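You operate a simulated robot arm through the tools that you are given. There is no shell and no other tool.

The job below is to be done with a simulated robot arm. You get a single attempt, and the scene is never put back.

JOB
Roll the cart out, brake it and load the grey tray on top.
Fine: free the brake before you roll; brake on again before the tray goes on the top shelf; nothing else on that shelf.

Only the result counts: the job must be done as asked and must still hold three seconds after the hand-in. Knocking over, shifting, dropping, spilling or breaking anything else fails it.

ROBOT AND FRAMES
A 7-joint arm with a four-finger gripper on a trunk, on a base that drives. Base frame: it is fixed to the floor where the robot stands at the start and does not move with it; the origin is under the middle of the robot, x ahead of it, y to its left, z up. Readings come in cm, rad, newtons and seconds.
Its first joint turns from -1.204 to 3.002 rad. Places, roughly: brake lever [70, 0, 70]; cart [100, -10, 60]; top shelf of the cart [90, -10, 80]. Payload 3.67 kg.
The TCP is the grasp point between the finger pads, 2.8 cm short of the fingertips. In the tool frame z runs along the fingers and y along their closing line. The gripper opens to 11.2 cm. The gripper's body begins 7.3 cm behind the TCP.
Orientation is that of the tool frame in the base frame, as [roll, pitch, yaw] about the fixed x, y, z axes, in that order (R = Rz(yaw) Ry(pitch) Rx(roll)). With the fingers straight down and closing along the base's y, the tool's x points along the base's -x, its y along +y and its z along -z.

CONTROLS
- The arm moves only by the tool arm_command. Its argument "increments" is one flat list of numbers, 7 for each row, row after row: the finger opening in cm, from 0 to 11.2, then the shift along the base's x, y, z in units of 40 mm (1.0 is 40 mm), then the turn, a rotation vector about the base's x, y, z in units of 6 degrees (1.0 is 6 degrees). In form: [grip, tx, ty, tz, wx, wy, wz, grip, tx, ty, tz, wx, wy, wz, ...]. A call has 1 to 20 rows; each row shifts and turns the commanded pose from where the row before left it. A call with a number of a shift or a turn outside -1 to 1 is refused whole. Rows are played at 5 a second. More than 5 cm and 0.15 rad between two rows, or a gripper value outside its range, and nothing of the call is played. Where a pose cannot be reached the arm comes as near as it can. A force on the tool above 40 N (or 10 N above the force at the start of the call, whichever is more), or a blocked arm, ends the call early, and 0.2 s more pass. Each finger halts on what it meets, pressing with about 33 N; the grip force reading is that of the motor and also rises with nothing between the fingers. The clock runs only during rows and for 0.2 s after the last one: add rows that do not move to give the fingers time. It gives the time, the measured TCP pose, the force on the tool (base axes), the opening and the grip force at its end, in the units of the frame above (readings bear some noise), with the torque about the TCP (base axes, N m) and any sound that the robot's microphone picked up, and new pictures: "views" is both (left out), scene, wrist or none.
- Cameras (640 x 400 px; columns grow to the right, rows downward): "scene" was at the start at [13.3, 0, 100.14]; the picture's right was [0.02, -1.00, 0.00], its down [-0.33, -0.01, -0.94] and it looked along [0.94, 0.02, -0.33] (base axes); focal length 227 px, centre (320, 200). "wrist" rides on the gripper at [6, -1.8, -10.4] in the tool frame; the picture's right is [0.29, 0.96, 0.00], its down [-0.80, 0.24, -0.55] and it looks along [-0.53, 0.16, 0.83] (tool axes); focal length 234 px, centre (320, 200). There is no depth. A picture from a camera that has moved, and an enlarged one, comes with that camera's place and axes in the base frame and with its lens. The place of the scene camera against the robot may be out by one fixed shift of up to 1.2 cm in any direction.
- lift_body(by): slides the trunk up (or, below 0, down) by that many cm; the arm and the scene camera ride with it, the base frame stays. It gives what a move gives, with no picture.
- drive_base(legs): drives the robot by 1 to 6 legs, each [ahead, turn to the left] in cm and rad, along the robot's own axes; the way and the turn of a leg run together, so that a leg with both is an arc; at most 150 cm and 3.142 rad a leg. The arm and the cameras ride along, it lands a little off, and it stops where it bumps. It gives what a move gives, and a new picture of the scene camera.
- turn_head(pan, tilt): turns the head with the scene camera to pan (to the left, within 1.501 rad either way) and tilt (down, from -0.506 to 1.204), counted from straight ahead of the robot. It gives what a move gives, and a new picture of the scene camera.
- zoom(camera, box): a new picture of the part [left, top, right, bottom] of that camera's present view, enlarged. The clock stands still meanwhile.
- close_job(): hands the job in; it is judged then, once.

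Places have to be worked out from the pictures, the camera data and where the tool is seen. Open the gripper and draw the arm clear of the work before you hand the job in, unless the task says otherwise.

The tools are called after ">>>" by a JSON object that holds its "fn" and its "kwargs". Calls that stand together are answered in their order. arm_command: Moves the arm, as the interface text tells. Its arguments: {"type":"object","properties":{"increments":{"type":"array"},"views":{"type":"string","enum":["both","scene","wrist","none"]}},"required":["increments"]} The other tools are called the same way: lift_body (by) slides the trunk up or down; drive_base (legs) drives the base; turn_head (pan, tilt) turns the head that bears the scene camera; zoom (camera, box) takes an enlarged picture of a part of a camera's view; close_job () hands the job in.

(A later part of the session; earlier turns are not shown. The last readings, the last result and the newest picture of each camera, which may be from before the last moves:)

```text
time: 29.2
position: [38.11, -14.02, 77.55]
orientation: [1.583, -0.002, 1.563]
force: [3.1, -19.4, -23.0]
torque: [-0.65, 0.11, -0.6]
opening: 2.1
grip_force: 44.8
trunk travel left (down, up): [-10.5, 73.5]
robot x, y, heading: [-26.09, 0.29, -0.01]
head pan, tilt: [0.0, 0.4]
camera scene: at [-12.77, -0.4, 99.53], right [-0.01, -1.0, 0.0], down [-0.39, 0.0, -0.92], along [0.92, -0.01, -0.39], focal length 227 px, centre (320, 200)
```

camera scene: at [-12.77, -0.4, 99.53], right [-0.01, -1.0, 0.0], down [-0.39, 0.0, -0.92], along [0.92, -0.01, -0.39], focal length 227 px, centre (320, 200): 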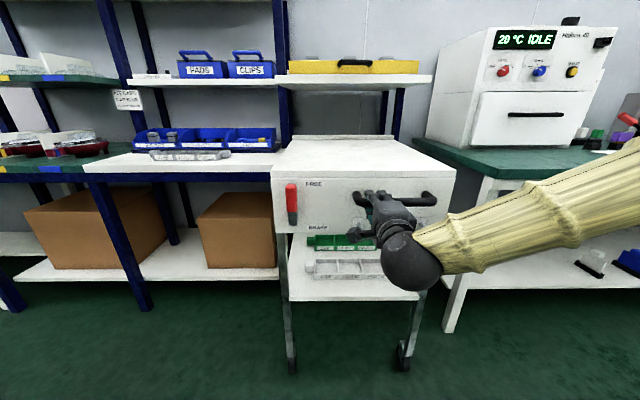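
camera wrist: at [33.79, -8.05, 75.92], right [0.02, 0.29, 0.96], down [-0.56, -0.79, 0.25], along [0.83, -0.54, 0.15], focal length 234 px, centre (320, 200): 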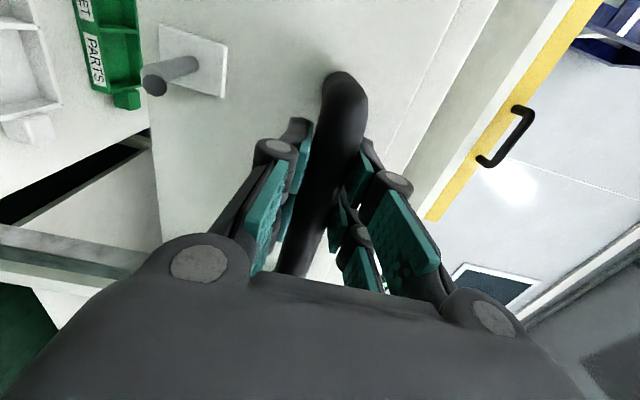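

Driving pulls the cart fine (30 cm out). I relax the built-up side load, then continue backing.

>>> {"fn": "arm_command", "kwargs": {"increments": [0, 0, -0.03, -0.04, 0, 0, 0, 0, 0, 0, 0, 0, 0, 0], "views": "none"}}

>>> {"fn": "drive_base", "kwargs": {"legs": [[-8, 0.0]]}}

```text
time: 29.9
position: [38.02, -14.06, 77.45]
orientation: [1.582, 0.0, 1.564]
force: [-5.5, -1.8, -2.5]
torque: [-0.19, 0.23, -0.62]
opening: 2.08
grip_force: 44.7
trunk travel left (down, up): [-10.5, 73.5]
robot x, y, heading: [-26.04, 0.22, -0.006]
head pan, tilt: [0.0, 0.4]
```

```text
time: 30.9
position: [30.12, -13.92, 77.48]
orientation: [1.583, -0.002, 1.561]
force: [3.3, -6.5, 1.4]
torque: [-0.28, -0.03, 0.22]
opening: 2.07
grip_force: 44.7
trunk travel left (down, up): [-10.5, 73.5]
robot x, y, heading: [-34.09, -0.22, -0.008]
head pan, tilt: [0.0, 0.4]
camera scene: at [-20.92, -0.25, 99.57], right [-0.01, -1.0, 0.0], down [-0.39, 0.0, -0.92], along [0.92, -0.01, -0.39], focal length 227 px, centre (320, 200)
```

scene: 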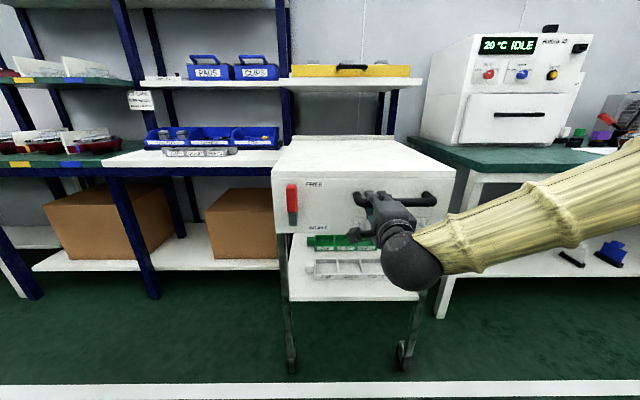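

38 cm out, straight, loads low. I pull further so the cart clears the bay between the tables.

>>> {"fn": "drive_base", "kwargs": {"legs": [[-8, 0.0]]}}

>>> {"fn": "zoom", "kwargs": {"camera": "scene", "box": [220, 50, 480, 212]}}

```text
time: 31.8
position: [27.52, -14.1, 77.43]
orientation: [1.584, -0.002, 1.557]
force: [1.9, 0.6, 0.3]
torque: [-0.21, -0.04, 0.12]
opening: 2.14
grip_force: 44.6
trunk travel left (down, up): [-10.5, 73.5]
robot x, y, heading: [-37.14, -0.04, -0.006]
head pan, tilt: [0.0, 0.4]
stopped in leg 1: the force on the tool passed its limit at 138 N (the readings are from after the stop); the commanded pose is now the measured one
camera scene: at [-23.84, -0.2, 99.58], right [-0.01, -1.0, 0.0], down [-0.39, 0.0, -0.92], along [0.92, -0.01, -0.39], focal length 227 px, centre (320, 200)
```

scene: 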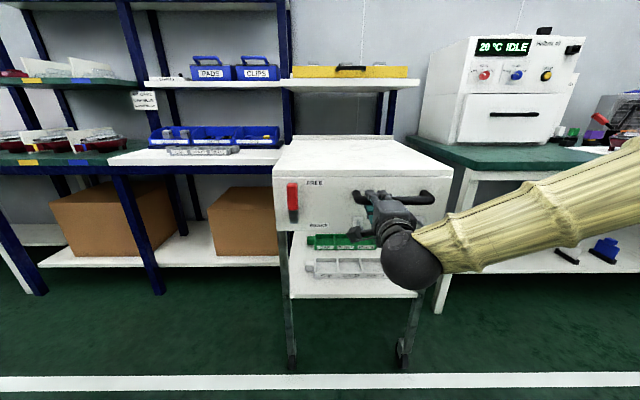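

```text
2.46 times, centred on (350, 131) of scene
camera zoom: at [-23.84, -0.2, 99.58], right [-0.01, -1.0, 0.0], down [-0.39, 0.0, -0.92], along [0.92, -0.01, -0.39], focal length 560 px, centre (246, 370)
```

zoom: 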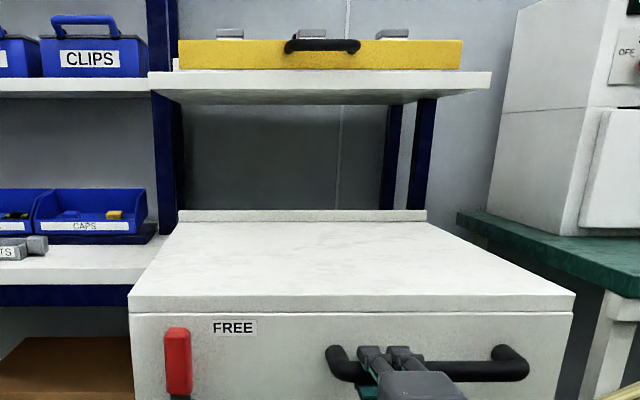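

The pull stopped against a hard end of travel at about 40 cm out, so the cart is fully rolled out. I open the fingers to release the bar.

>>> {"fn": "arm_command", "kwargs": {"increments": [3, 0, 0, 0, 0, 0, 0, 6, 0, 0, 0, 0, 0, 0, 6, 0, 0, 0, 0, 0, 0], "views": "wrist"}}

>>> {"fn": "drive_base", "kwargs": {"legs": [[-14, 0.0]]}}

>>> {"fn": "zoom", "kwargs": {"camera": "scene", "box": [260, 110, 460, 250]}}

```text
time: 32.6
position: [27.41, -14.04, 77.48]
orientation: [1.581, -0.001, 1.558]
force: [-0.5, 0.0, 0.7]
torque: [-0.02, 0.05, -0.02]
opening: 6.01
grip_force: 0.1
trunk travel left (down, up): [-10.5, 73.5]
robot x, y, heading: [-36.84, -0.16, -0.005]
head pan, tilt: [0.0, 0.4]
camera wrist: at [17.08, -8.09, 75.94], right [0.02, 0.29, 0.96], down [-0.56, -0.79, 0.25], along [0.83, -0.54, 0.15], focal length 234 px, centre (320, 200)
```

wrist: 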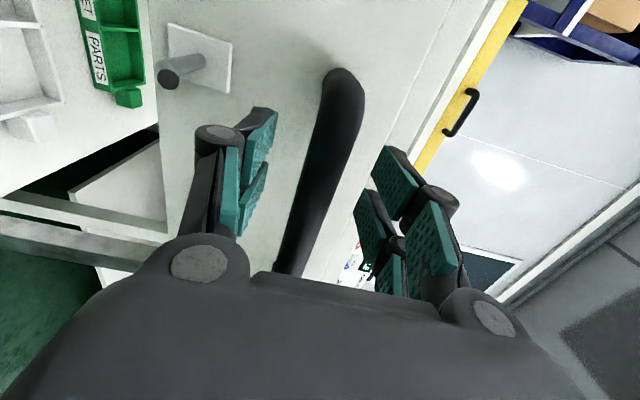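

```text
time: 33.9
position: [13.44, -13.95, 77.48]
orientation: [1.582, -0.004, 1.558]
force: [-0.3, 0.8, -1.0]
torque: [0.02, 0.0, 0.01]
opening: 6.0
grip_force: 0.1
trunk travel left (down, up): [-10.5, 73.5]
robot x, y, heading: [-51.08, 0.39, -0.008]
head pan, tilt: [0.0, 0.4]
camera scene: at [-37.77, -0.1, 99.57], right [-0.01, -1.0, 0.0], down [-0.39, 0.0, -0.92], along [0.92, -0.01, -0.39], focal length 227 px, centre (320, 200)
```

scene: 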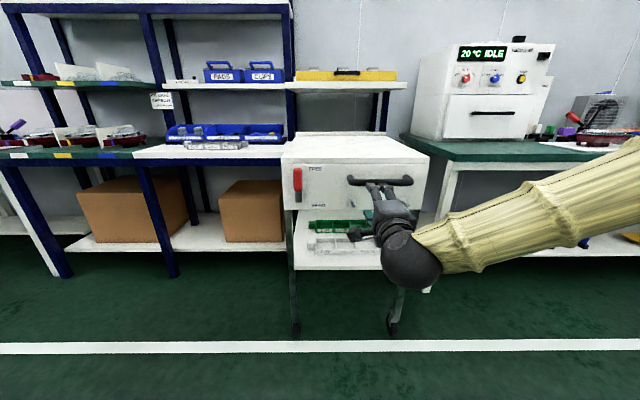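

```text
2.86 times, centred on (360, 180) of scene
camera zoom: at [-37.77, -0.1, 99.57], right [-0.01, -1.0, 0.0], down [-0.39, 0.0, -0.92], along [0.92, -0.01, -0.39], focal length 650 px, centre (206, 257)
```

zoom: 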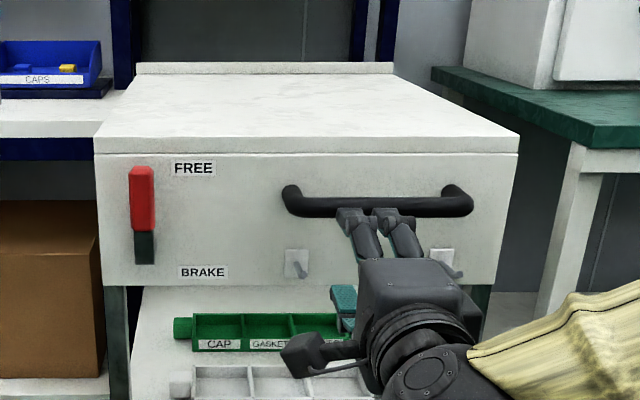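

The bar is released and the cart stays where it is. I close the fingers and move to the left side of the upright lever, to swing it right and down to BRAKE.

>>> {"fn": "arm_command", "kwargs": {"increments": [4, 0.1, 0.875, 0.05, 0, 0, 0.12, 0, 0.1, 0.875, 0.05, -0.1, 0, 0, 0, 0, 0.875, 0.05, 0, 0, 0, 0, 0, 0.875, 0.05, 0, 0, 0, 0, 0, 0.875, 0.05, 0, 0, 0, 0, 0, 0.875, 0.05, 0, 0, 0, 0, 0, 0.875, 0, 0, 0, 0]}}

>>> {"fn": "zoom", "kwargs": {"camera": "scene", "box": [240, 110, 440, 250]}}

```text
time: 35.5
position: [14.25, 10.63, 78.73]
orientation: [1.583, 0.007, 1.57]
force: [0.0, 0.0, 0.2]
torque: [0.02, 0.02, 0.01]
opening: 0.0
grip_force: 33.2
trunk travel left (down, up): [-10.5, 73.5]
robot x, y, heading: [-50.71, 0.32, -0.005]
head pan, tilt: [0.0, 0.4]
camera scene: at [-37.8, -0.11, 99.57], right [-0.01, -1.0, 0.0], down [-0.39, 0.0, -0.92], along [0.92, -0.01, -0.39], focal length 227 px, centre (320, 200)
camera wrist: at [3.92, 16.47, 77.03], right [0.01, 0.3, 0.95], down [-0.55, -0.8, 0.25], along [0.83, -0.53, 0.15], focal length 234 px, centre (320, 200)
```

scene: 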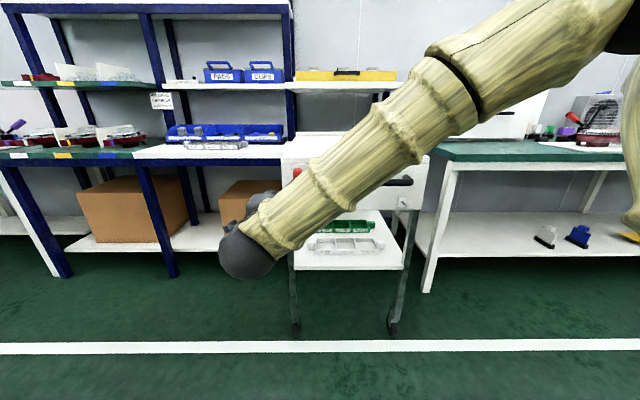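
wrist: 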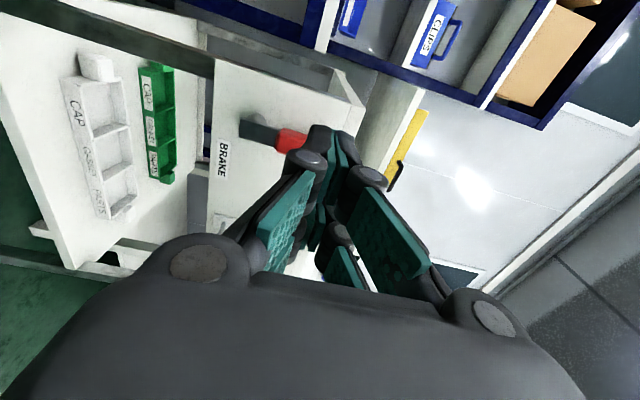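

```text
2.86 times, centred on (340, 180) of scene
camera zoom: at [-37.8, -0.11, 99.57], right [-0.01, -1.0, 0.0], down [-0.39, 0.0, -0.92], along [0.92, -0.01, -0.39], focal length 650 px, centre (263, 257)
```

zoom: 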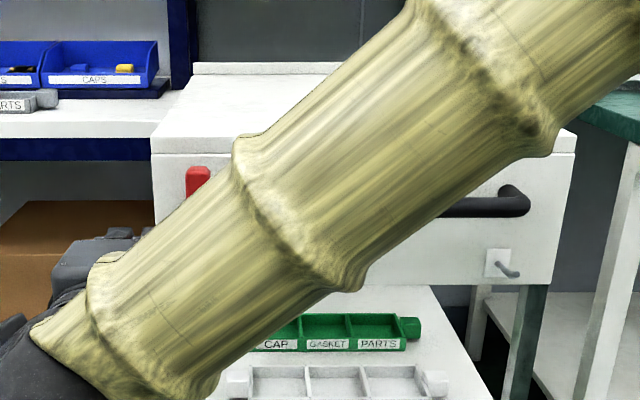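

The fingers are left of the lever with about 2 cm to spare. I advance beside it.

>>> {"fn": "arm_command", "kwargs": {"increments": [0, 0.87, 0, 0, 0, 0, 0, 0, 0.87, 0, 0, 0, 0, 0, 0, 0.87, 0, 0, 0, 0, 0, 0, 0.85, 0, 0, 0, 0, 0, 0, 0, 0, 0, 0, 0, 0]}}

>>> {"fn": "zoom", "kwargs": {"camera": "wrist", "box": [160, 0, 480, 200]}}

```text
time: 36.7
position: [28.27, 10.48, 78.64]
orientation: [1.584, 0.009, 1.572]
force: [0.2, 0.5, 0.3]
torque: [-0.01, 0.01, 0.0]
opening: 0.01
grip_force: 32.3
trunk travel left (down, up): [-10.5, 73.5]
robot x, y, heading: [-50.97, -0.21, -0.009]
head pan, tilt: [0.0, 0.4]
camera scene: at [-37.77, -0.08, 99.57], right [-0.01, -1.0, 0.0], down [-0.39, 0.0, -0.92], along [0.92, -0.01, -0.39], focal length 227 px, centre (320, 200)
camera wrist: at [17.85, 16.33, 77.07], right [0.01, 0.3, 0.95], down [-0.55, -0.8, 0.25], along [0.83, -0.53, 0.15], focal length 234 px, centre (320, 200)
```

scene: 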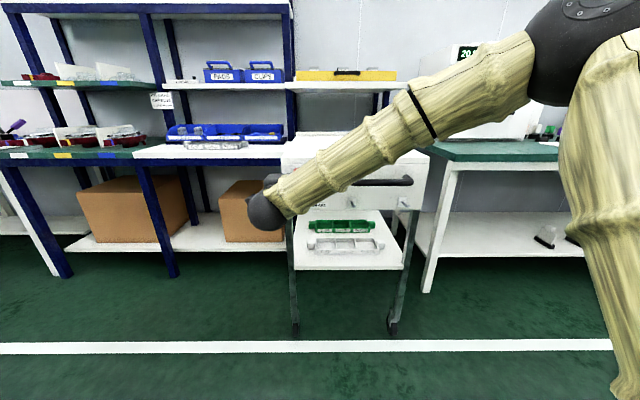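
wrist: 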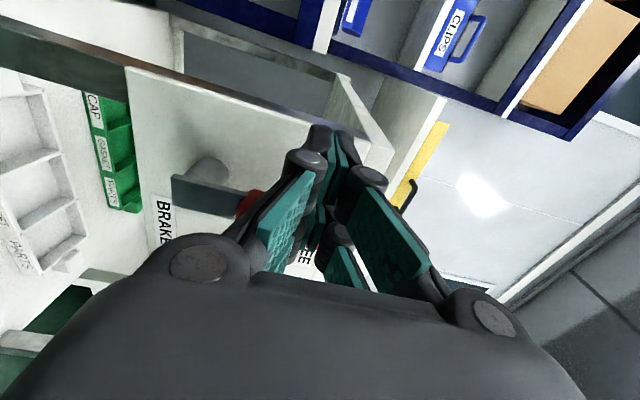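

```text
2.00 times, centred on (320, 100) of wrist
camera zoom: at [17.85, 16.33, 77.07], right [0.01, 0.3, 0.95], down [-0.55, -0.8, 0.25], along [0.83, -0.53, 0.15], focal length 468 px, centre (320, 400)
```

zoom: 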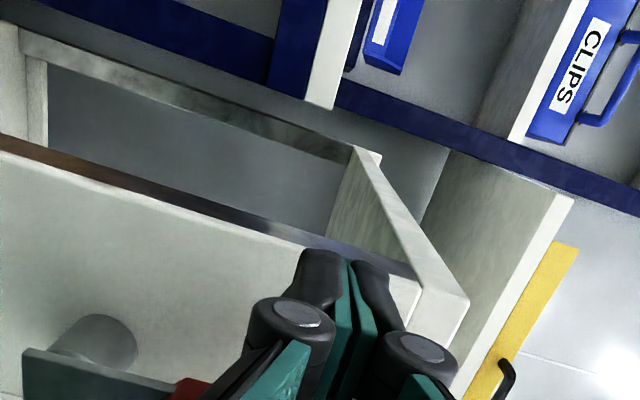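

The tips are alongside the lever. I swing it over to the right, first to about 30° above horizontal.

>>> {"fn": "arm_command", "kwargs": {"increments": [0, 0, -0.3, 0.03, 0, 0, 0, 0, 0, -0.3, 0.03, 0, 0, 0, 0, 0, -0.3, 0.0, 0, 0, 0, 0, 0, -0.25, 0, 0, 0, 0, 0, 0, -0.25, 0, 0, 0, 0, 0, 0, -0.283, -0.142, 0, 0, 0, 0, 0, -0.283, -0.142, 0, 0, 0, 0, 0, -0.283, -0.142, 0, 0, 0]}}

>>> {"fn": "zoom", "kwargs": {"camera": "scene", "box": [240, 110, 440, 250]}}

```text
time: 38.5
position: [28.12, 1.63, 77.26]
orientation: [1.583, 0.008, 1.572]
force: [0.6, -0.2, -0.2]
torque: [0.0, 0.01, -0.02]
opening: 0.0
grip_force: 33.0
trunk travel left (down, up): [-10.5, 73.5]
robot x, y, heading: [-50.98, -0.14, -0.007]
head pan, tilt: [0.0, 0.4]
camera scene: at [-37.78, -0.07, 99.57], right [-0.01, -1.0, 0.0], down [-0.39, 0.0, -0.92], along [0.92, -0.01, -0.39], focal length 227 px, centre (320, 200)
camera wrist: at [17.71, 7.46, 75.66], right [0.01, 0.3, 0.95], down [-0.55, -0.8, 0.25], along [0.83, -0.53, 0.15], focal length 234 px, centre (320, 200)
```

scene: 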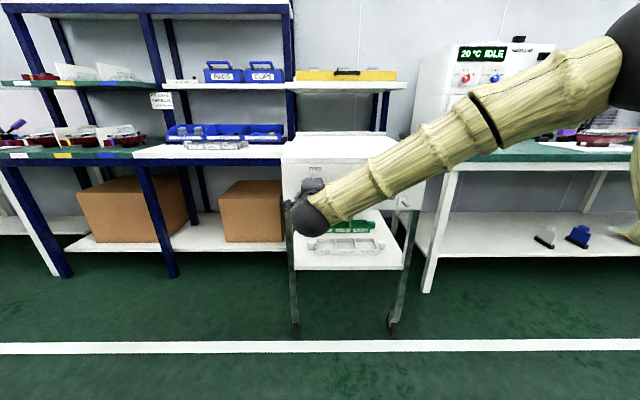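
wrist: 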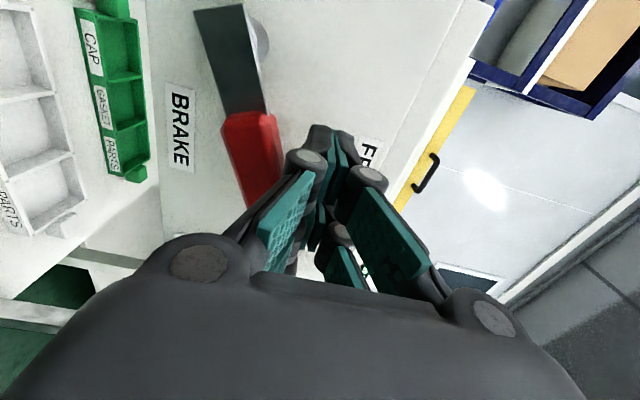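

```text
2.86 times, centred on (340, 180) of scene
camera zoom: at [-37.78, -0.07, 99.57], right [-0.01, -1.0, 0.0], down [-0.39, 0.0, -0.92], along [0.92, -0.01, -0.39], focal length 650 px, centre (263, 257)
```

zoom: 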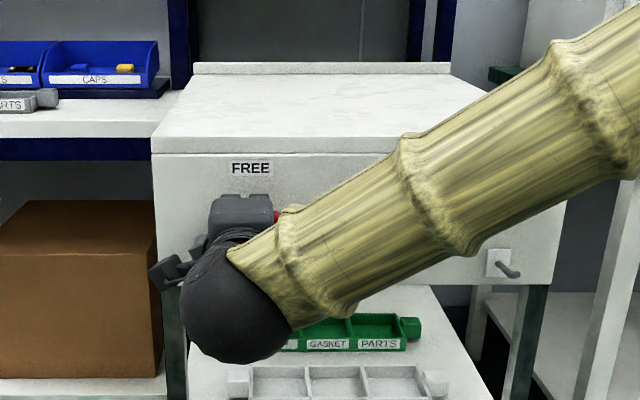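

The lever is at about 20° and follows well. I push on down to its BRAKE stop, feeling for the force.

>>> {"fn": "arm_command", "kwargs": {"increments": [0, 0, -0.18, -0.27, 0, 0, 0, 0, 0, -0.18, -0.27, 0, 0, 0, 0, 0, -0.18, -0.25, 0, 0, 0, 0, 0, 0, -0.1, 0, 0, 0, 0, 0, 0, -0.1, 0, 0, 0, 0, 0, 0, -0.1, 0, 0, 0, 0, 0, 0, -0.1, 0, 0, 0]}}

>>> {"fn": "zoom", "kwargs": {"camera": "scene", "box": [240, 110, 440, 250]}}

```text
time: 39.9
position: [27.87, -0.46, 73.88]
orientation: [1.568, 0.005, 1.572]
force: [-20.3, -4.1, 17.9]
torque: [0.16, 0.08, 0.04]
opening: 0.0
grip_force: 33.2
trunk travel left (down, up): [-10.5, 73.5]
robot x, y, heading: [-51.22, -0.05, -0.006]
head pan, tilt: [0.0, 0.4]
stopped in row 6: the force on the tool passed its limit at 44 N (the readings are from after the stop); the commanded pose is now the measured one
camera scene: at [-38.01, -0.1, 99.59], right [-0.01, -1.0, 0.0], down [-0.39, 0.0, -0.92], along [0.92, -0.01, -0.39], focal length 227 px, centre (320, 200)
camera wrist: at [17.56, 5.27, 72.15], right [0.0, 0.29, 0.96], down [-0.55, -0.8, 0.24], along [0.83, -0.53, 0.16], focal length 234 px, centre (320, 200)
```

scene: 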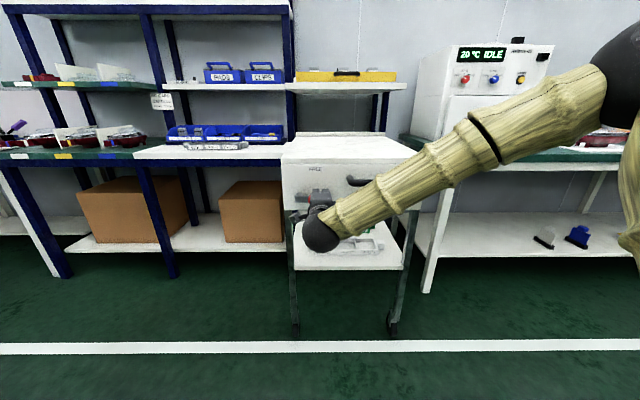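
wrist: 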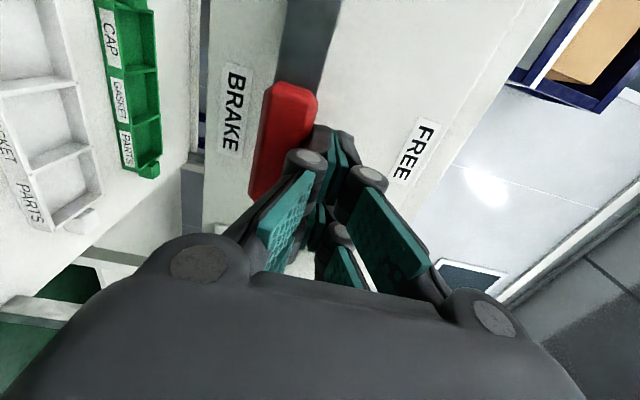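

```text
2.86 times, centred on (340, 180) of scene
camera zoom: at [-38.01, -0.1, 99.59], right [-0.01, -1.0, 0.0], down [-0.39, 0.0, -0.92], along [0.92, -0.01, -0.39], focal length 650 px, centre (263, 257)
```

zoom: 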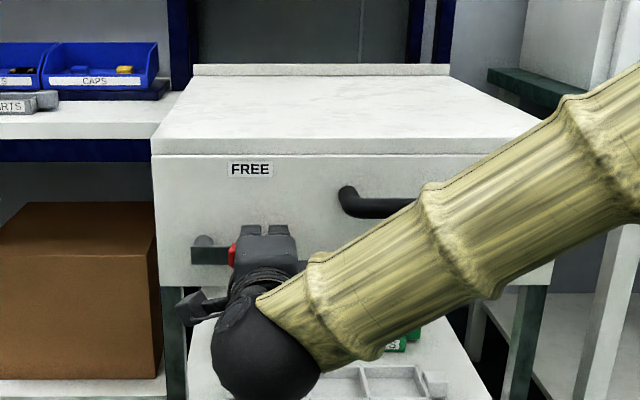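

The lever came against its lower stop, level beside BRAKE. I lift off and draw back, then verify.

>>> {"fn": "arm_command", "kwargs": {"increments": [0, 0, 0, 0.4, 0, 0, 0, 0, -0.3, 0, 0.2, 0, 0, 0, 0, -0.7, 0, 0, 0, 0, 0, 0, -0.8, 0, 0, 0, 0, 0, 0, -0.8, 0.3, 0, 0, 0, 0, 0, -0.4, 0.8, 0, 0, 0, 0, 0, 0, 0.9, 0, 0, 0, 0, 0, 0, 0.9, 0, 0, 0, 0, 0, 0, 0.9, 0, 0, 0, 0]}}

>>> {"fn": "zoom", "kwargs": {"camera": "scene", "box": [260, 110, 460, 250]}}

```text
time: 41.9
position: [16.16, 14.47, 75.88]
orientation: [1.575, 0.008, 1.568]
force: [-0.2, -0.6, 0.2]
torque: [-0.03, 0.02, 0.04]
opening: 0.0
grip_force: 33.1
trunk travel left (down, up): [-10.5, 73.5]
robot x, y, heading: [-51.25, 0.27, -0.008]
head pan, tilt: [0.0, 0.4]
camera scene: at [-37.8, -0.11, 99.57], right [-0.01, -1.0, 0.0], down [-0.39, 0.0, -0.92], along [0.92, -0.01, -0.39], focal length 227 px, centre (320, 200)
camera wrist: at [5.8, 20.38, 74.11], right [0.0, 0.29, 0.96], down [-0.55, -0.8, 0.25], along [0.83, -0.53, 0.16], focal length 234 px, centre (320, 200)
```

scene: 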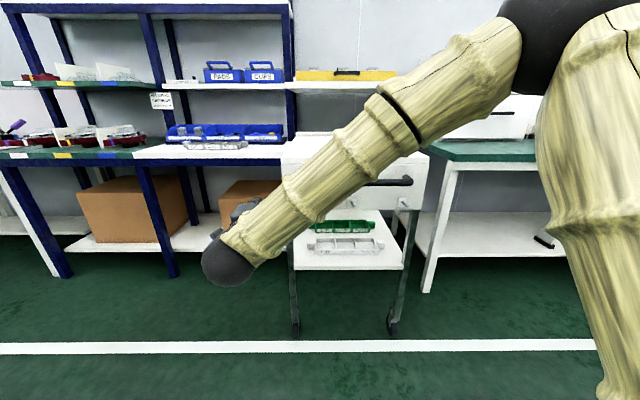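
wrist: 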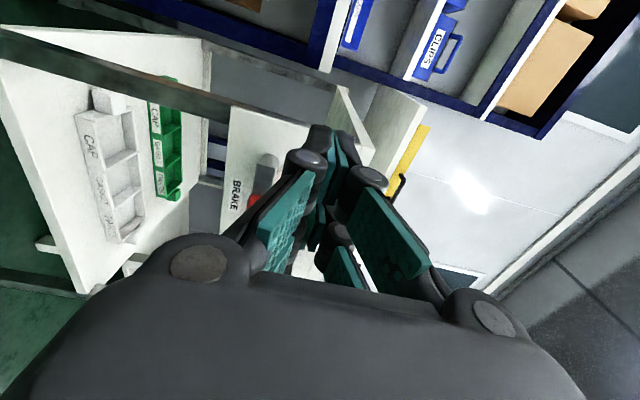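

```text
2.86 times, centred on (360, 180) of scene
camera zoom: at [-37.8, -0.11, 99.57], right [-0.01, -1.0, 0.0], down [-0.39, 0.0, -0.92], along [0.92, -0.01, -0.39], focal length 650 px, centre (206, 257)
```

zoom: 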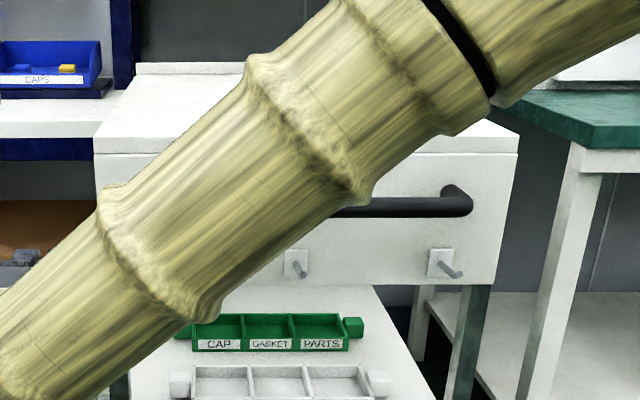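

The brake is back on. Now I swing the tool from forward to pointing down while raising it, so that the fingers close along x, ready for the tray on the bench.

>>> {"fn": "arm_command", "kwargs": {"increments": [0, -0.1, 0, 0.42, 0, 1, 0, 0, -0.1, 0, 0.42, 0, 1, 0, 0, -0.1, 0, 0.42, 0, 1, 0, 0, -0.1, 0, 0.42, 0, 1, 0, 0, -0.1, 0, 0.42, 0, 1, 0, 0, -0.1, 0, 0.42, 0, 1, 0, 0, -0.1, 0, 0.42, 0, 1, 0, 0, -0.1, 0, 0.42, 0, 1, 0, 0, -0.1, 0, 0.42, 0, 1, 0, 0, -0.1, 0, 0.42, 0, 1, 0, 0, -0.1, 0, 0.42, 0, 1, 0, 0, -0.1, 0, 0.42, 0, 1, 0, 0, -0.1, 0, 0.42, 0, 1, 0, 0, -0.1, 0, 0.42, 0, 1, 0, 0, -0.1, 0, 0.42, 0, 1, 0]}}

>>> {"fn": "zoom", "kwargs": {"camera": "scene", "box": [260, 110, 460, 250]}}

```text
time: 45.1
position: [10.27, 14.58, 101.21]
orientation: [-3.136, -0.001, 1.578]
force: [0.4, -1.3, -0.4]
torque: [-0.05, -0.01, -0.01]
opening: 0.0
grip_force: 33.4
trunk travel left (down, up): [-10.5, 73.5]
robot x, y, heading: [-50.87, 0.56, -0.007]
head pan, tilt: [0.0, 0.4]
camera scene: at [-37.79, -0.08, 99.56], right [-0.01, -1.0, 0.0], down [-0.39, 0.0, -0.92], along [0.92, -0.01, -0.39], focal length 227 px, centre (320, 200)
camera wrist: at [8.43, 20.42, 111.7], right [0.96, 0.29, -0.01], down [0.25, -0.8, 0.55], along [0.16, -0.53, -0.83], focal length 234 px, centre (320, 200)
```

scene: 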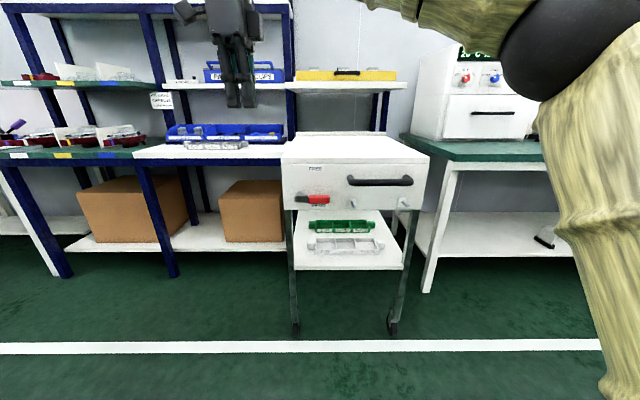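
wrist: 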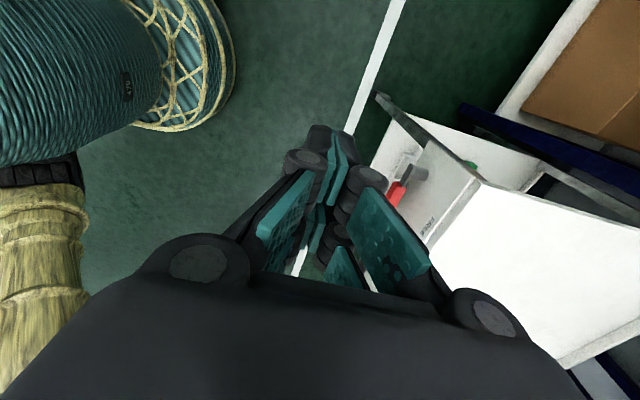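

```text
2.86 times, centred on (360, 180) of scene
camera zoom: at [-37.79, -0.08, 99.56], right [-0.01, -1.0, 0.0], down [-0.39, 0.0, -0.92], along [0.92, -0.01, -0.39], focal length 650 px, centre (206, 257)
```

zoom: 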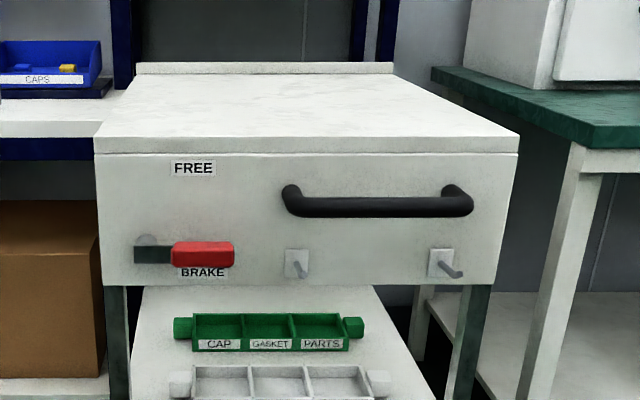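

The lever is level at BRAKE, the cart's top is empty (x≈32 to 84, y≈12 to -34, z≈84). I drive around to the front-left, facing the bench tray that I put at about (81, 52, 80).

>>> {"fn": "drive_base", "kwargs": {"legs": [[0, 0.81], [80, 0], [0, -0.803]]}}

```text
time: 53.6
position: [64.47, 75.14, 101.1]
orientation: [-3.138, 0.0, 1.615]
force: [0.2, 0.1, -0.4]
torque: [0.02, 0.0, -0.02]
opening: 0.0
grip_force: 32.5
trunk travel left (down, up): [-10.5, 73.5]
robot x, y, heading: [3.75, 58.71, 0.031]
head pan, tilt: [0.0, 0.4]
camera scene: at [17.04, 58.79, 99.57], right [0.03, -1.0, 0.0], down [-0.39, -0.01, -0.92], along [0.92, 0.03, -0.39], focal length 227 px, centre (320, 200)
```

scene: 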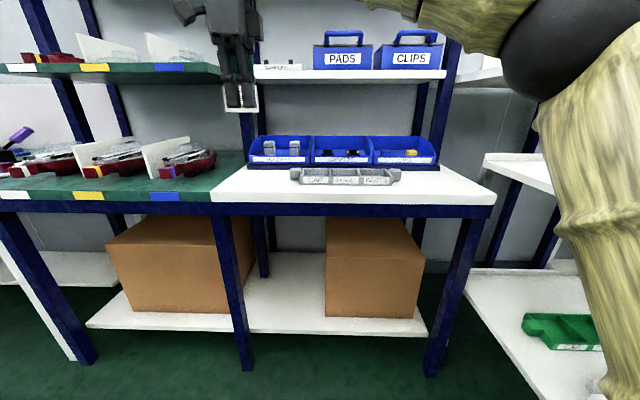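

I am in front of the bench. I zoom on the tray and its surroundings to fix its place.

>>> {"fn": "zoom", "kwargs": {"camera": "scene", "box": [230, 115, 500, 225]}}

>>> {"fn": "zoom", "kwargs": {"camera": "scene", "box": [280, 150, 420, 200]}}

>>> {"fn": "zoom", "kwargs": {"camera": "scene", "box": [150, 20, 480, 150]}}

```text
2.37 times, centred on (365, 170) of scene
camera zoom: at [17.04, 58.79, 99.57], right [0.03, -1.0, 0.0], down [-0.39, -0.01, -0.92], along [0.92, 0.03, -0.39], focal length 539 px, centre (213, 271)
```

zoom: 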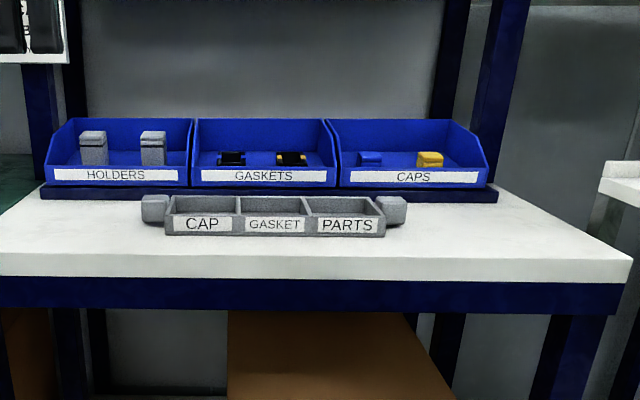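

```text
4.57 times, centred on (350, 175) of scene
camera zoom: at [17.04, 58.79, 99.57], right [0.03, -1.0, 0.0], down [-0.39, -0.01, -0.92], along [0.92, 0.03, -0.39], focal length 1039 px, centre (183, 314)
```

zoom: 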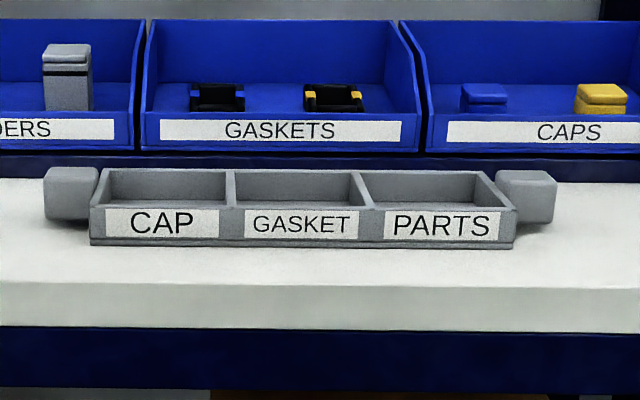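

```text
1.94 times, centred on (315, 85) of scene
camera zoom: at [17.04, 58.79, 99.57], right [0.03, -1.0, 0.0], down [-0.39, -0.01, -0.92], along [0.92, 0.03, -0.39], focal length 441 px, centre (330, 423)
```

zoom: 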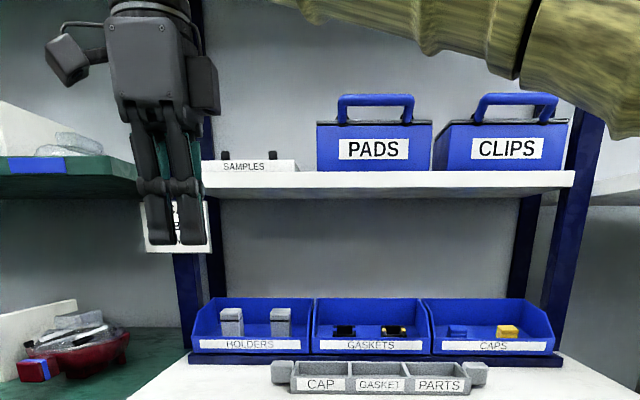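

The tray is empty, body x≈78–86, y≈40–66.5, top z≈81. I must know how far the shelf above overhangs, so I look with the wrist camera and raise the trunk for a second viewpoint.

>>> {"fn": "zoom", "kwargs": {"camera": "wrist", "box": [0, 0, 640, 400]}}

>>> {"fn": "lift_body", "kwargs": {"by": 20}}

>>> {"fn": "zoom", "kwargs": {"camera": "scene", "box": [230, 20, 500, 225]}}

```text
1.00 times, centred on (320, 200) of wrist (not enlarged: the box is as wide or as high as the picture)
camera zoom: at [62.46, 80.95, 111.67], right [0.94, 0.33, 0.0], down [0.28, -0.79, 0.55], along [0.18, -0.52, -0.83], focal length 234 px, centre (320, 200)
```

zoom: 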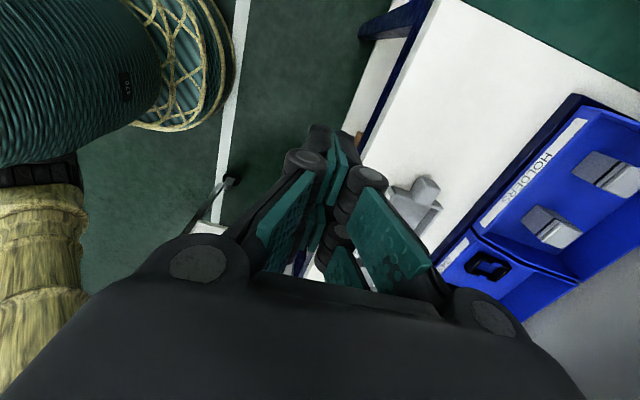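

```text
time: 55.8
position: [64.35, 75.07, 121.16]
orientation: [-3.138, 0.0, 1.613]
force: [-0.1, 0.1, 0.1]
torque: [-0.02, 0.0, 0.0]
opening: 0.0
grip_force: 33.1
trunk travel left (down, up): [-30.5, 53.5]
robot x, y, heading: [3.77, 58.65, 0.024]
head pan, tilt: [0.0, 0.4]
```

```text
1.95 times, centred on (365, 122) of scene
camera zoom: at [17.06, 58.78, 119.56], right [0.03, -1.0, 0.0], down [-0.39, -0.01, -0.92], along [0.92, 0.03, -0.39], focal length 444 px, centre (232, 351)
```

zoom: 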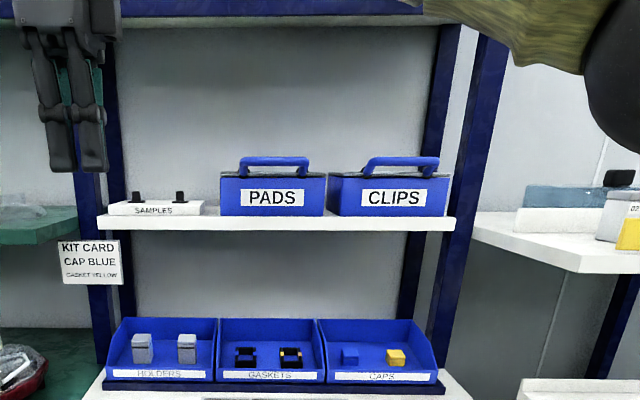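

The upper shelf's front edge works out at x≈105, so there is ample room over the tray. I lower the trunk again and move above the tray with the fingers open and squared to it.

>>> {"fn": "lift_body", "kwargs": {"by": -20}}

>>> {"fn": "arm_command", "kwargs": {"increments": [11.2, 0.6, -0.76, -0.2, 0, 0, -0.08, 11.2, 0.6, -0.76, -0.2, 0, 0, -0.08, 11.2, 0.6, -0.76, -0.2, 0, 0, -0.08, 11.2, 0.6, -0.76, -0.2, 0, 0, -0.08, 11.2, 0.6, -0.76, -0.2, 0, 0, -0.08, 11.2, 0.6, -0.76, -0.2, 0, 0, 0, 11.2, 0.75, -0.86, -0.2, 0, 0, 0]}}

```text
time: 57.9
position: [64.41, 75.16, 101.34]
orientation: [-3.138, 0.001, 1.614]
force: [-0.4, -0.2, -0.3]
torque: [-0.01, -0.01, 0.01]
opening: 0.0
grip_force: 33.2
trunk travel left (down, up): [-10.5, 73.5]
robot x, y, heading: [3.65, 58.76, 0.029]
head pan, tilt: [0.0, 0.4]
```

```text
time: 59.5
position: [81.92, 53.32, 95.36]
orientation: [-3.135, 0.0, 1.572]
force: [0.1, -0.1, 0.8]
torque: [0.0, 0.02, 0.02]
opening: 11.19
grip_force: 0.0
trunk travel left (down, up): [-10.5, 73.5]
robot x, y, heading: [3.73, 58.47, 0.033]
head pan, tilt: [0.0, 0.4]
camera scene: at [17.05, 58.77, 99.56], right [0.03, -1.0, 0.0], down [-0.39, -0.01, -0.92], along [0.92, 0.03, -0.39], focal length 227 px, centre (320, 200)
camera wrist: at [80.2, 59.32, 105.87], right [0.96, 0.29, 0.0], down [0.24, -0.8, 0.55], along [0.16, -0.53, -0.83], focal length 234 px, centre (320, 200)
```

scene: 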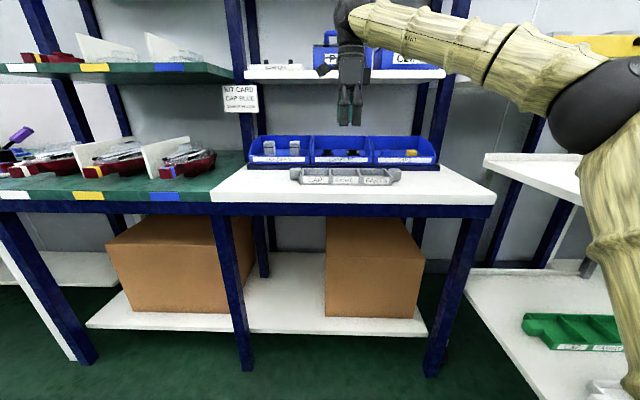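
wrist: 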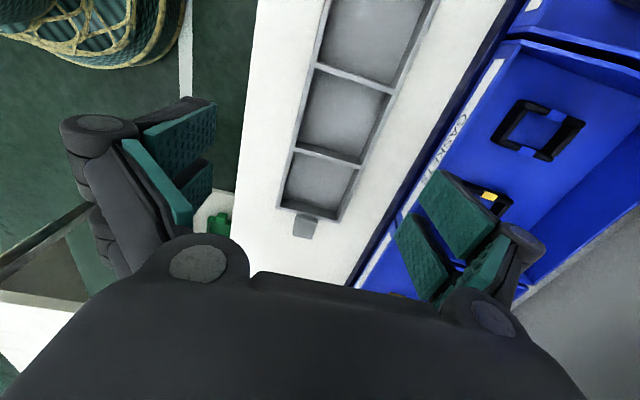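

The wrist camera puts the tray's body at x≈79.5–88.9, centre (84.2, 53.4), slightly further than the scene estimate. I shift over it and come down part way to recheck.

>>> {"fn": "arm_command", "kwargs": {"increments": [11.2, 0.29, 0, -0.2, 0, 0, 0, 11.2, 0.29, 0, -0.5, 0, 0, 0, 11.2, 0, 0, -0.6, 0, 0, 0, 11.2, 0, 0, -0.5, 0, 0, 0]}}

>>> {"fn": "zoom", "kwargs": {"camera": "scene", "box": [270, 110, 450, 210]}}

```text
time: 60.5
position: [84.06, 53.43, 88.3]
orientation: [-3.136, 0.0, 1.574]
force: [-0.1, 0.3, -0.7]
torque: [-0.02, -0.01, 0.0]
opening: 11.21
grip_force: 0.0
trunk travel left (down, up): [-10.5, 73.5]
robot x, y, heading: [4.19, 58.6, 0.031]
head pan, tilt: [0.0, 0.4]
camera scene: at [17.04, 58.78, 99.57], right [0.03, -1.0, 0.0], down [-0.39, -0.01, -0.92], along [0.92, 0.03, -0.39], focal length 227 px, centre (320, 200)
camera wrist: at [82.39, 59.38, 98.73], right [0.96, 0.29, 0.0], down [0.24, -0.8, 0.55], along [0.16, -0.53, -0.83], focal length 234 px, centre (320, 200)
```

scene: 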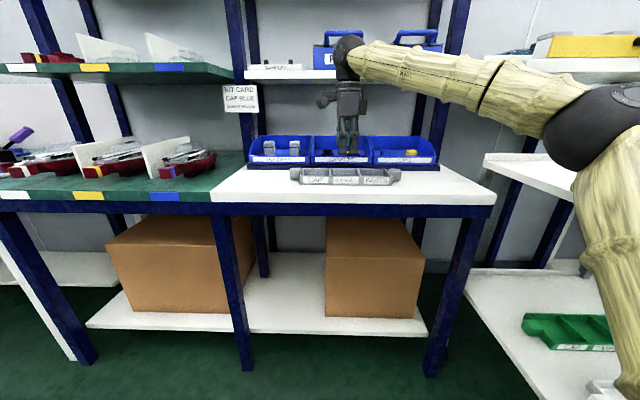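
wrist: 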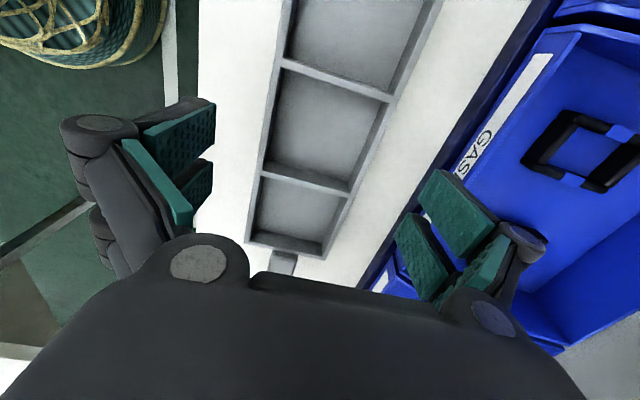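

```text
3.56 times, centred on (360, 160) of scene
camera zoom: at [17.04, 58.78, 99.57], right [0.03, -1.0, 0.0], down [-0.39, -0.01, -0.92], along [0.92, 0.03, -0.39], focal length 808 px, centre (178, 342)
```

zoom: 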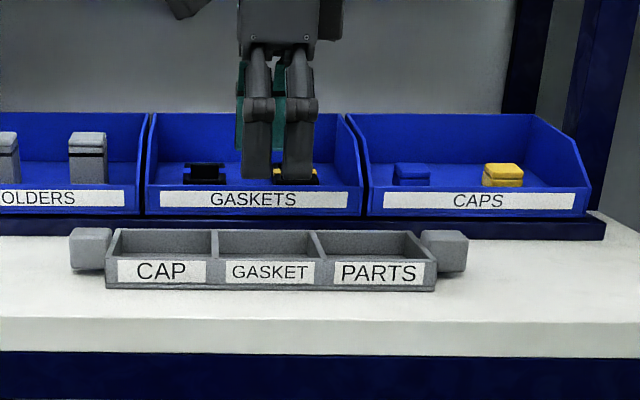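

The tray lies centred within the fingers to within 3 mm. I descend so the tips stay a little above the bench.

>>> {"fn": "arm_command", "kwargs": {"increments": [11.2, 0.06, 0, -0.5, 0, 0, 0, 11.2, 0, 0, -0.5, 0, 0, 0, 11.2, 0, 0, -0.4, 0, 0, 0, 11.2, 0, 0, -0.25, 0, 0, 0]}}

>>> {"fn": "zoom", "kwargs": {"camera": "scene", "box": [270, 110, 450, 210]}}

```text
time: 61.5
position: [84.36, 53.42, 81.65]
orientation: [-3.137, 0.001, 1.574]
force: [-0.5, 0.3, -0.2]
torque: [0.01, -0.01, 0.0]
opening: 11.21
grip_force: 0.1
trunk travel left (down, up): [-10.5, 73.5]
robot x, y, heading: [3.61, 58.65, 0.032]
head pan, tilt: [0.0, 0.4]
camera scene: at [17.04, 58.77, 99.57], right [0.03, -1.0, 0.0], down [-0.39, -0.01, -0.92], along [0.92, 0.03, -0.39], focal length 227 px, centre (320, 200)
camera wrist: at [82.59, 59.29, 92.2], right [0.96, 0.29, 0.0], down [0.24, -0.8, 0.55], along [0.16, -0.53, -0.83], focal length 234 px, centre (320, 200)
```

scene: 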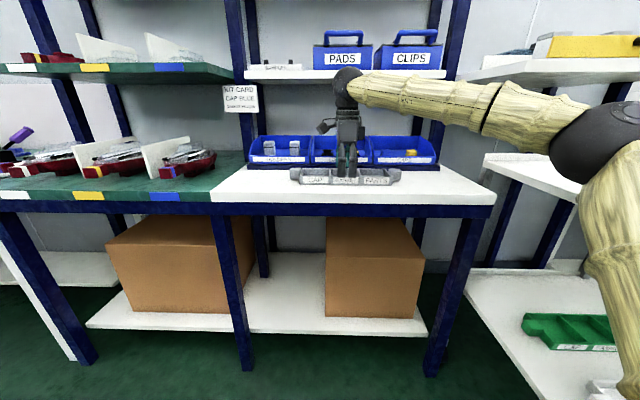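
wrist: 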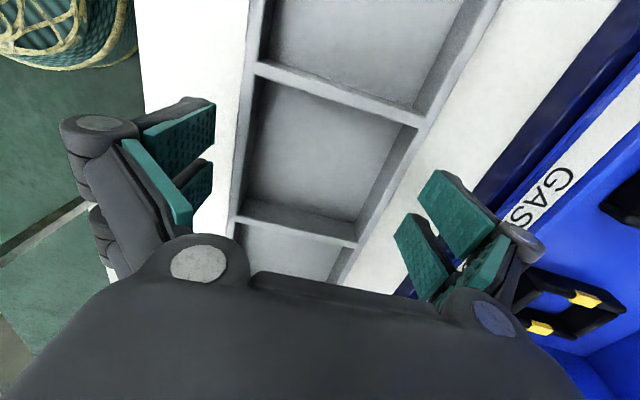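

```text
3.56 times, centred on (360, 160) of scene
camera zoom: at [17.04, 58.77, 99.57], right [0.03, -1.0, 0.0], down [-0.39, -0.01, -0.92], along [0.92, 0.03, -0.39], focal length 808 px, centre (178, 342)
```

zoom: 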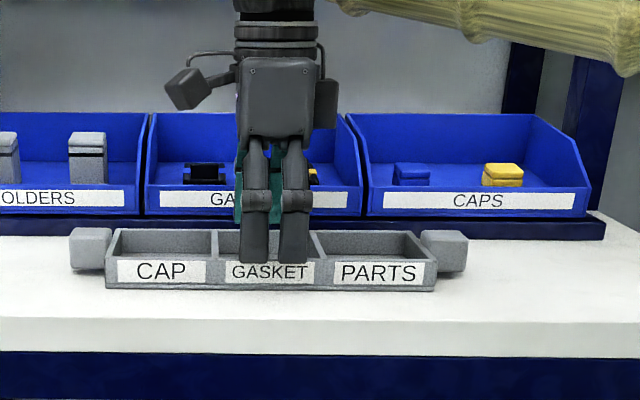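

The scene view shows the tips only just below the tray's rim, so things are about 1.5 cm lower than I figured. I go down a further 1.5 cm in small steps.

>>> {"fn": "arm_command", "kwargs": {"increments": [11.2, 0, 0, -0.15, 0, 0, 0, 11.2, 0, 0, -0.12, 0, 0, 0, 11.2, 0, 0, -0.1, 0, 0, 0]}}

>>> {"fn": "zoom", "kwargs": {"camera": "scene", "box": [300, 140, 400, 200]}}

```text
time: 62.3
position: [84.52, 53.47, 80.22]
orientation: [-3.137, 0.0, 1.573]
force: [-1.0, 0.3, 0.5]
torque: [0.01, -0.01, 0.01]
opening: 11.21
grip_force: 0.1
trunk travel left (down, up): [-10.5, 73.5]
robot x, y, heading: [3.61, 58.67, 0.033]
head pan, tilt: [0.0, 0.4]
camera scene: at [17.04, 58.77, 99.57], right [0.03, -1.0, 0.0], down [-0.39, -0.01, -0.92], along [0.92, 0.03, -0.39], focal length 227 px, centre (320, 200)
camera wrist: at [82.65, 59.33, 90.8], right [0.96, 0.29, 0.0], down [0.24, -0.8, 0.55], along [0.16, -0.53, -0.83], focal length 234 px, centre (320, 200)
```

scene: 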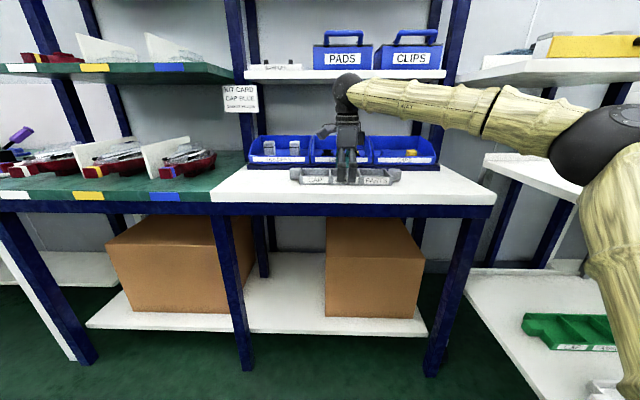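
wrist: 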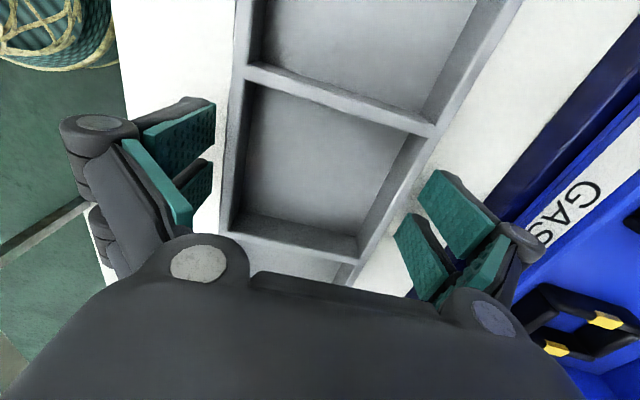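

```text
6.40 times, centred on (350, 170) of scene
camera zoom: at [17.04, 58.77, 99.57], right [0.03, -1.0, 0.0], down [-0.39, -0.01, -0.92], along [0.92, 0.03, -0.39], focal length 1455 px, centre (128, 392)
```

zoom: 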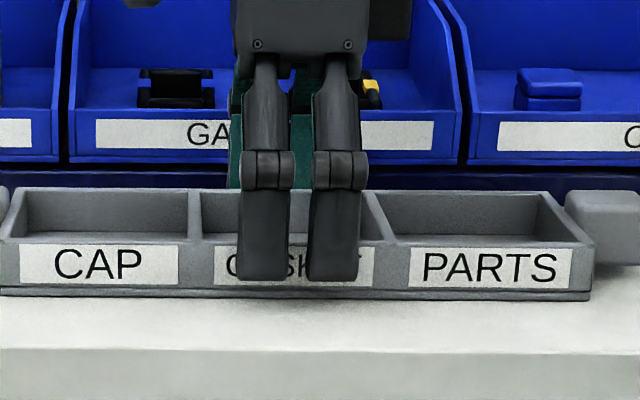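

The tips are now about 1 cm above the bench and straddle the middle of the tray. I close on it.

>>> {"fn": "arm_command", "kwargs": {"increments": [9.8, 0, 0, 0, 0, 0, 0, 8.8, 0, 0, 0, 0, 0, 0, 7, 0, 0, 0, 0, 0, 0, 4, 0, 0, 0, 0, 0, 0, 4, 0, 0, 0, 0, 0, 0]}}

>>> {"fn": "zoom", "kwargs": {"camera": "scene", "box": [270, 110, 450, 210]}}

```text
time: 63.5
position: [84.29, 53.44, 80.34]
orientation: [-3.138, 0.0, 1.574]
force: [-0.3, 0.2, 2.8]
torque: [0.18, 0.12, 0.02]
opening: 9.15
grip_force: 33.0
trunk travel left (down, up): [-10.5, 73.5]
robot x, y, heading: [3.35, 58.38, 0.031]
head pan, tilt: [0.0, 0.4]
camera scene: at [17.03, 58.77, 99.57], right [0.03, -1.0, 0.0], down [-0.39, -0.01, -0.92], along [0.92, 0.03, -0.39], focal length 227 px, centre (320, 200)
camera wrist: at [82.63, 59.33, 90.82], right [0.96, 0.29, 0.0], down [0.24, -0.8, 0.55], along [0.16, -0.53, -0.83], focal length 234 px, centre (320, 200)
```

scene: 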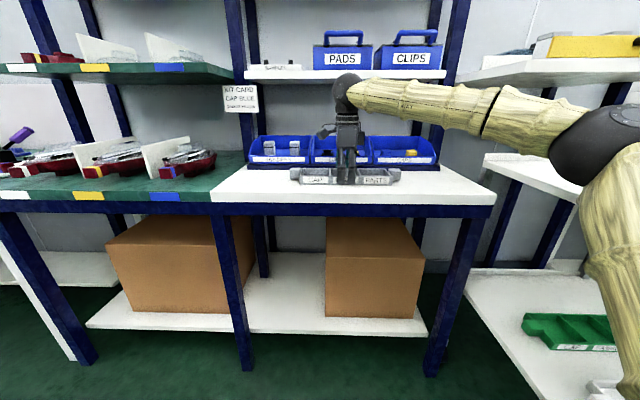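
wrist: 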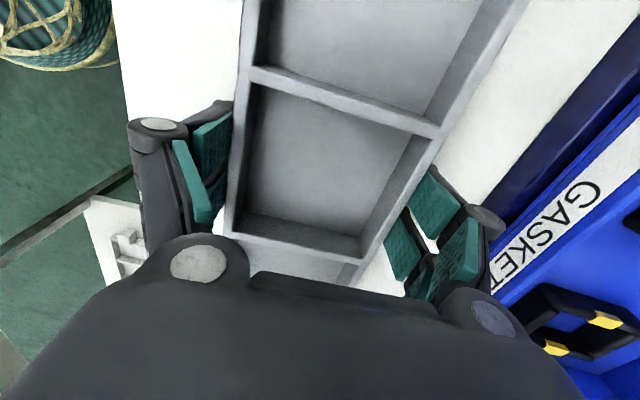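

```text
3.56 times, centred on (360, 160) of scene
camera zoom: at [17.03, 58.77, 99.57], right [0.03, -1.0, 0.0], down [-0.39, -0.01, -0.92], along [0.92, 0.03, -0.39], focal length 808 px, centre (178, 342)
```

zoom: 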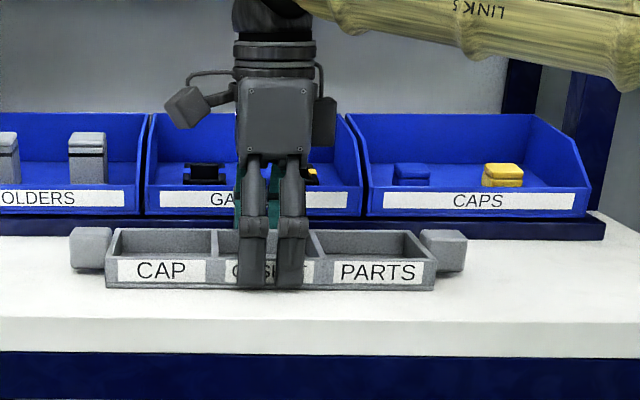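

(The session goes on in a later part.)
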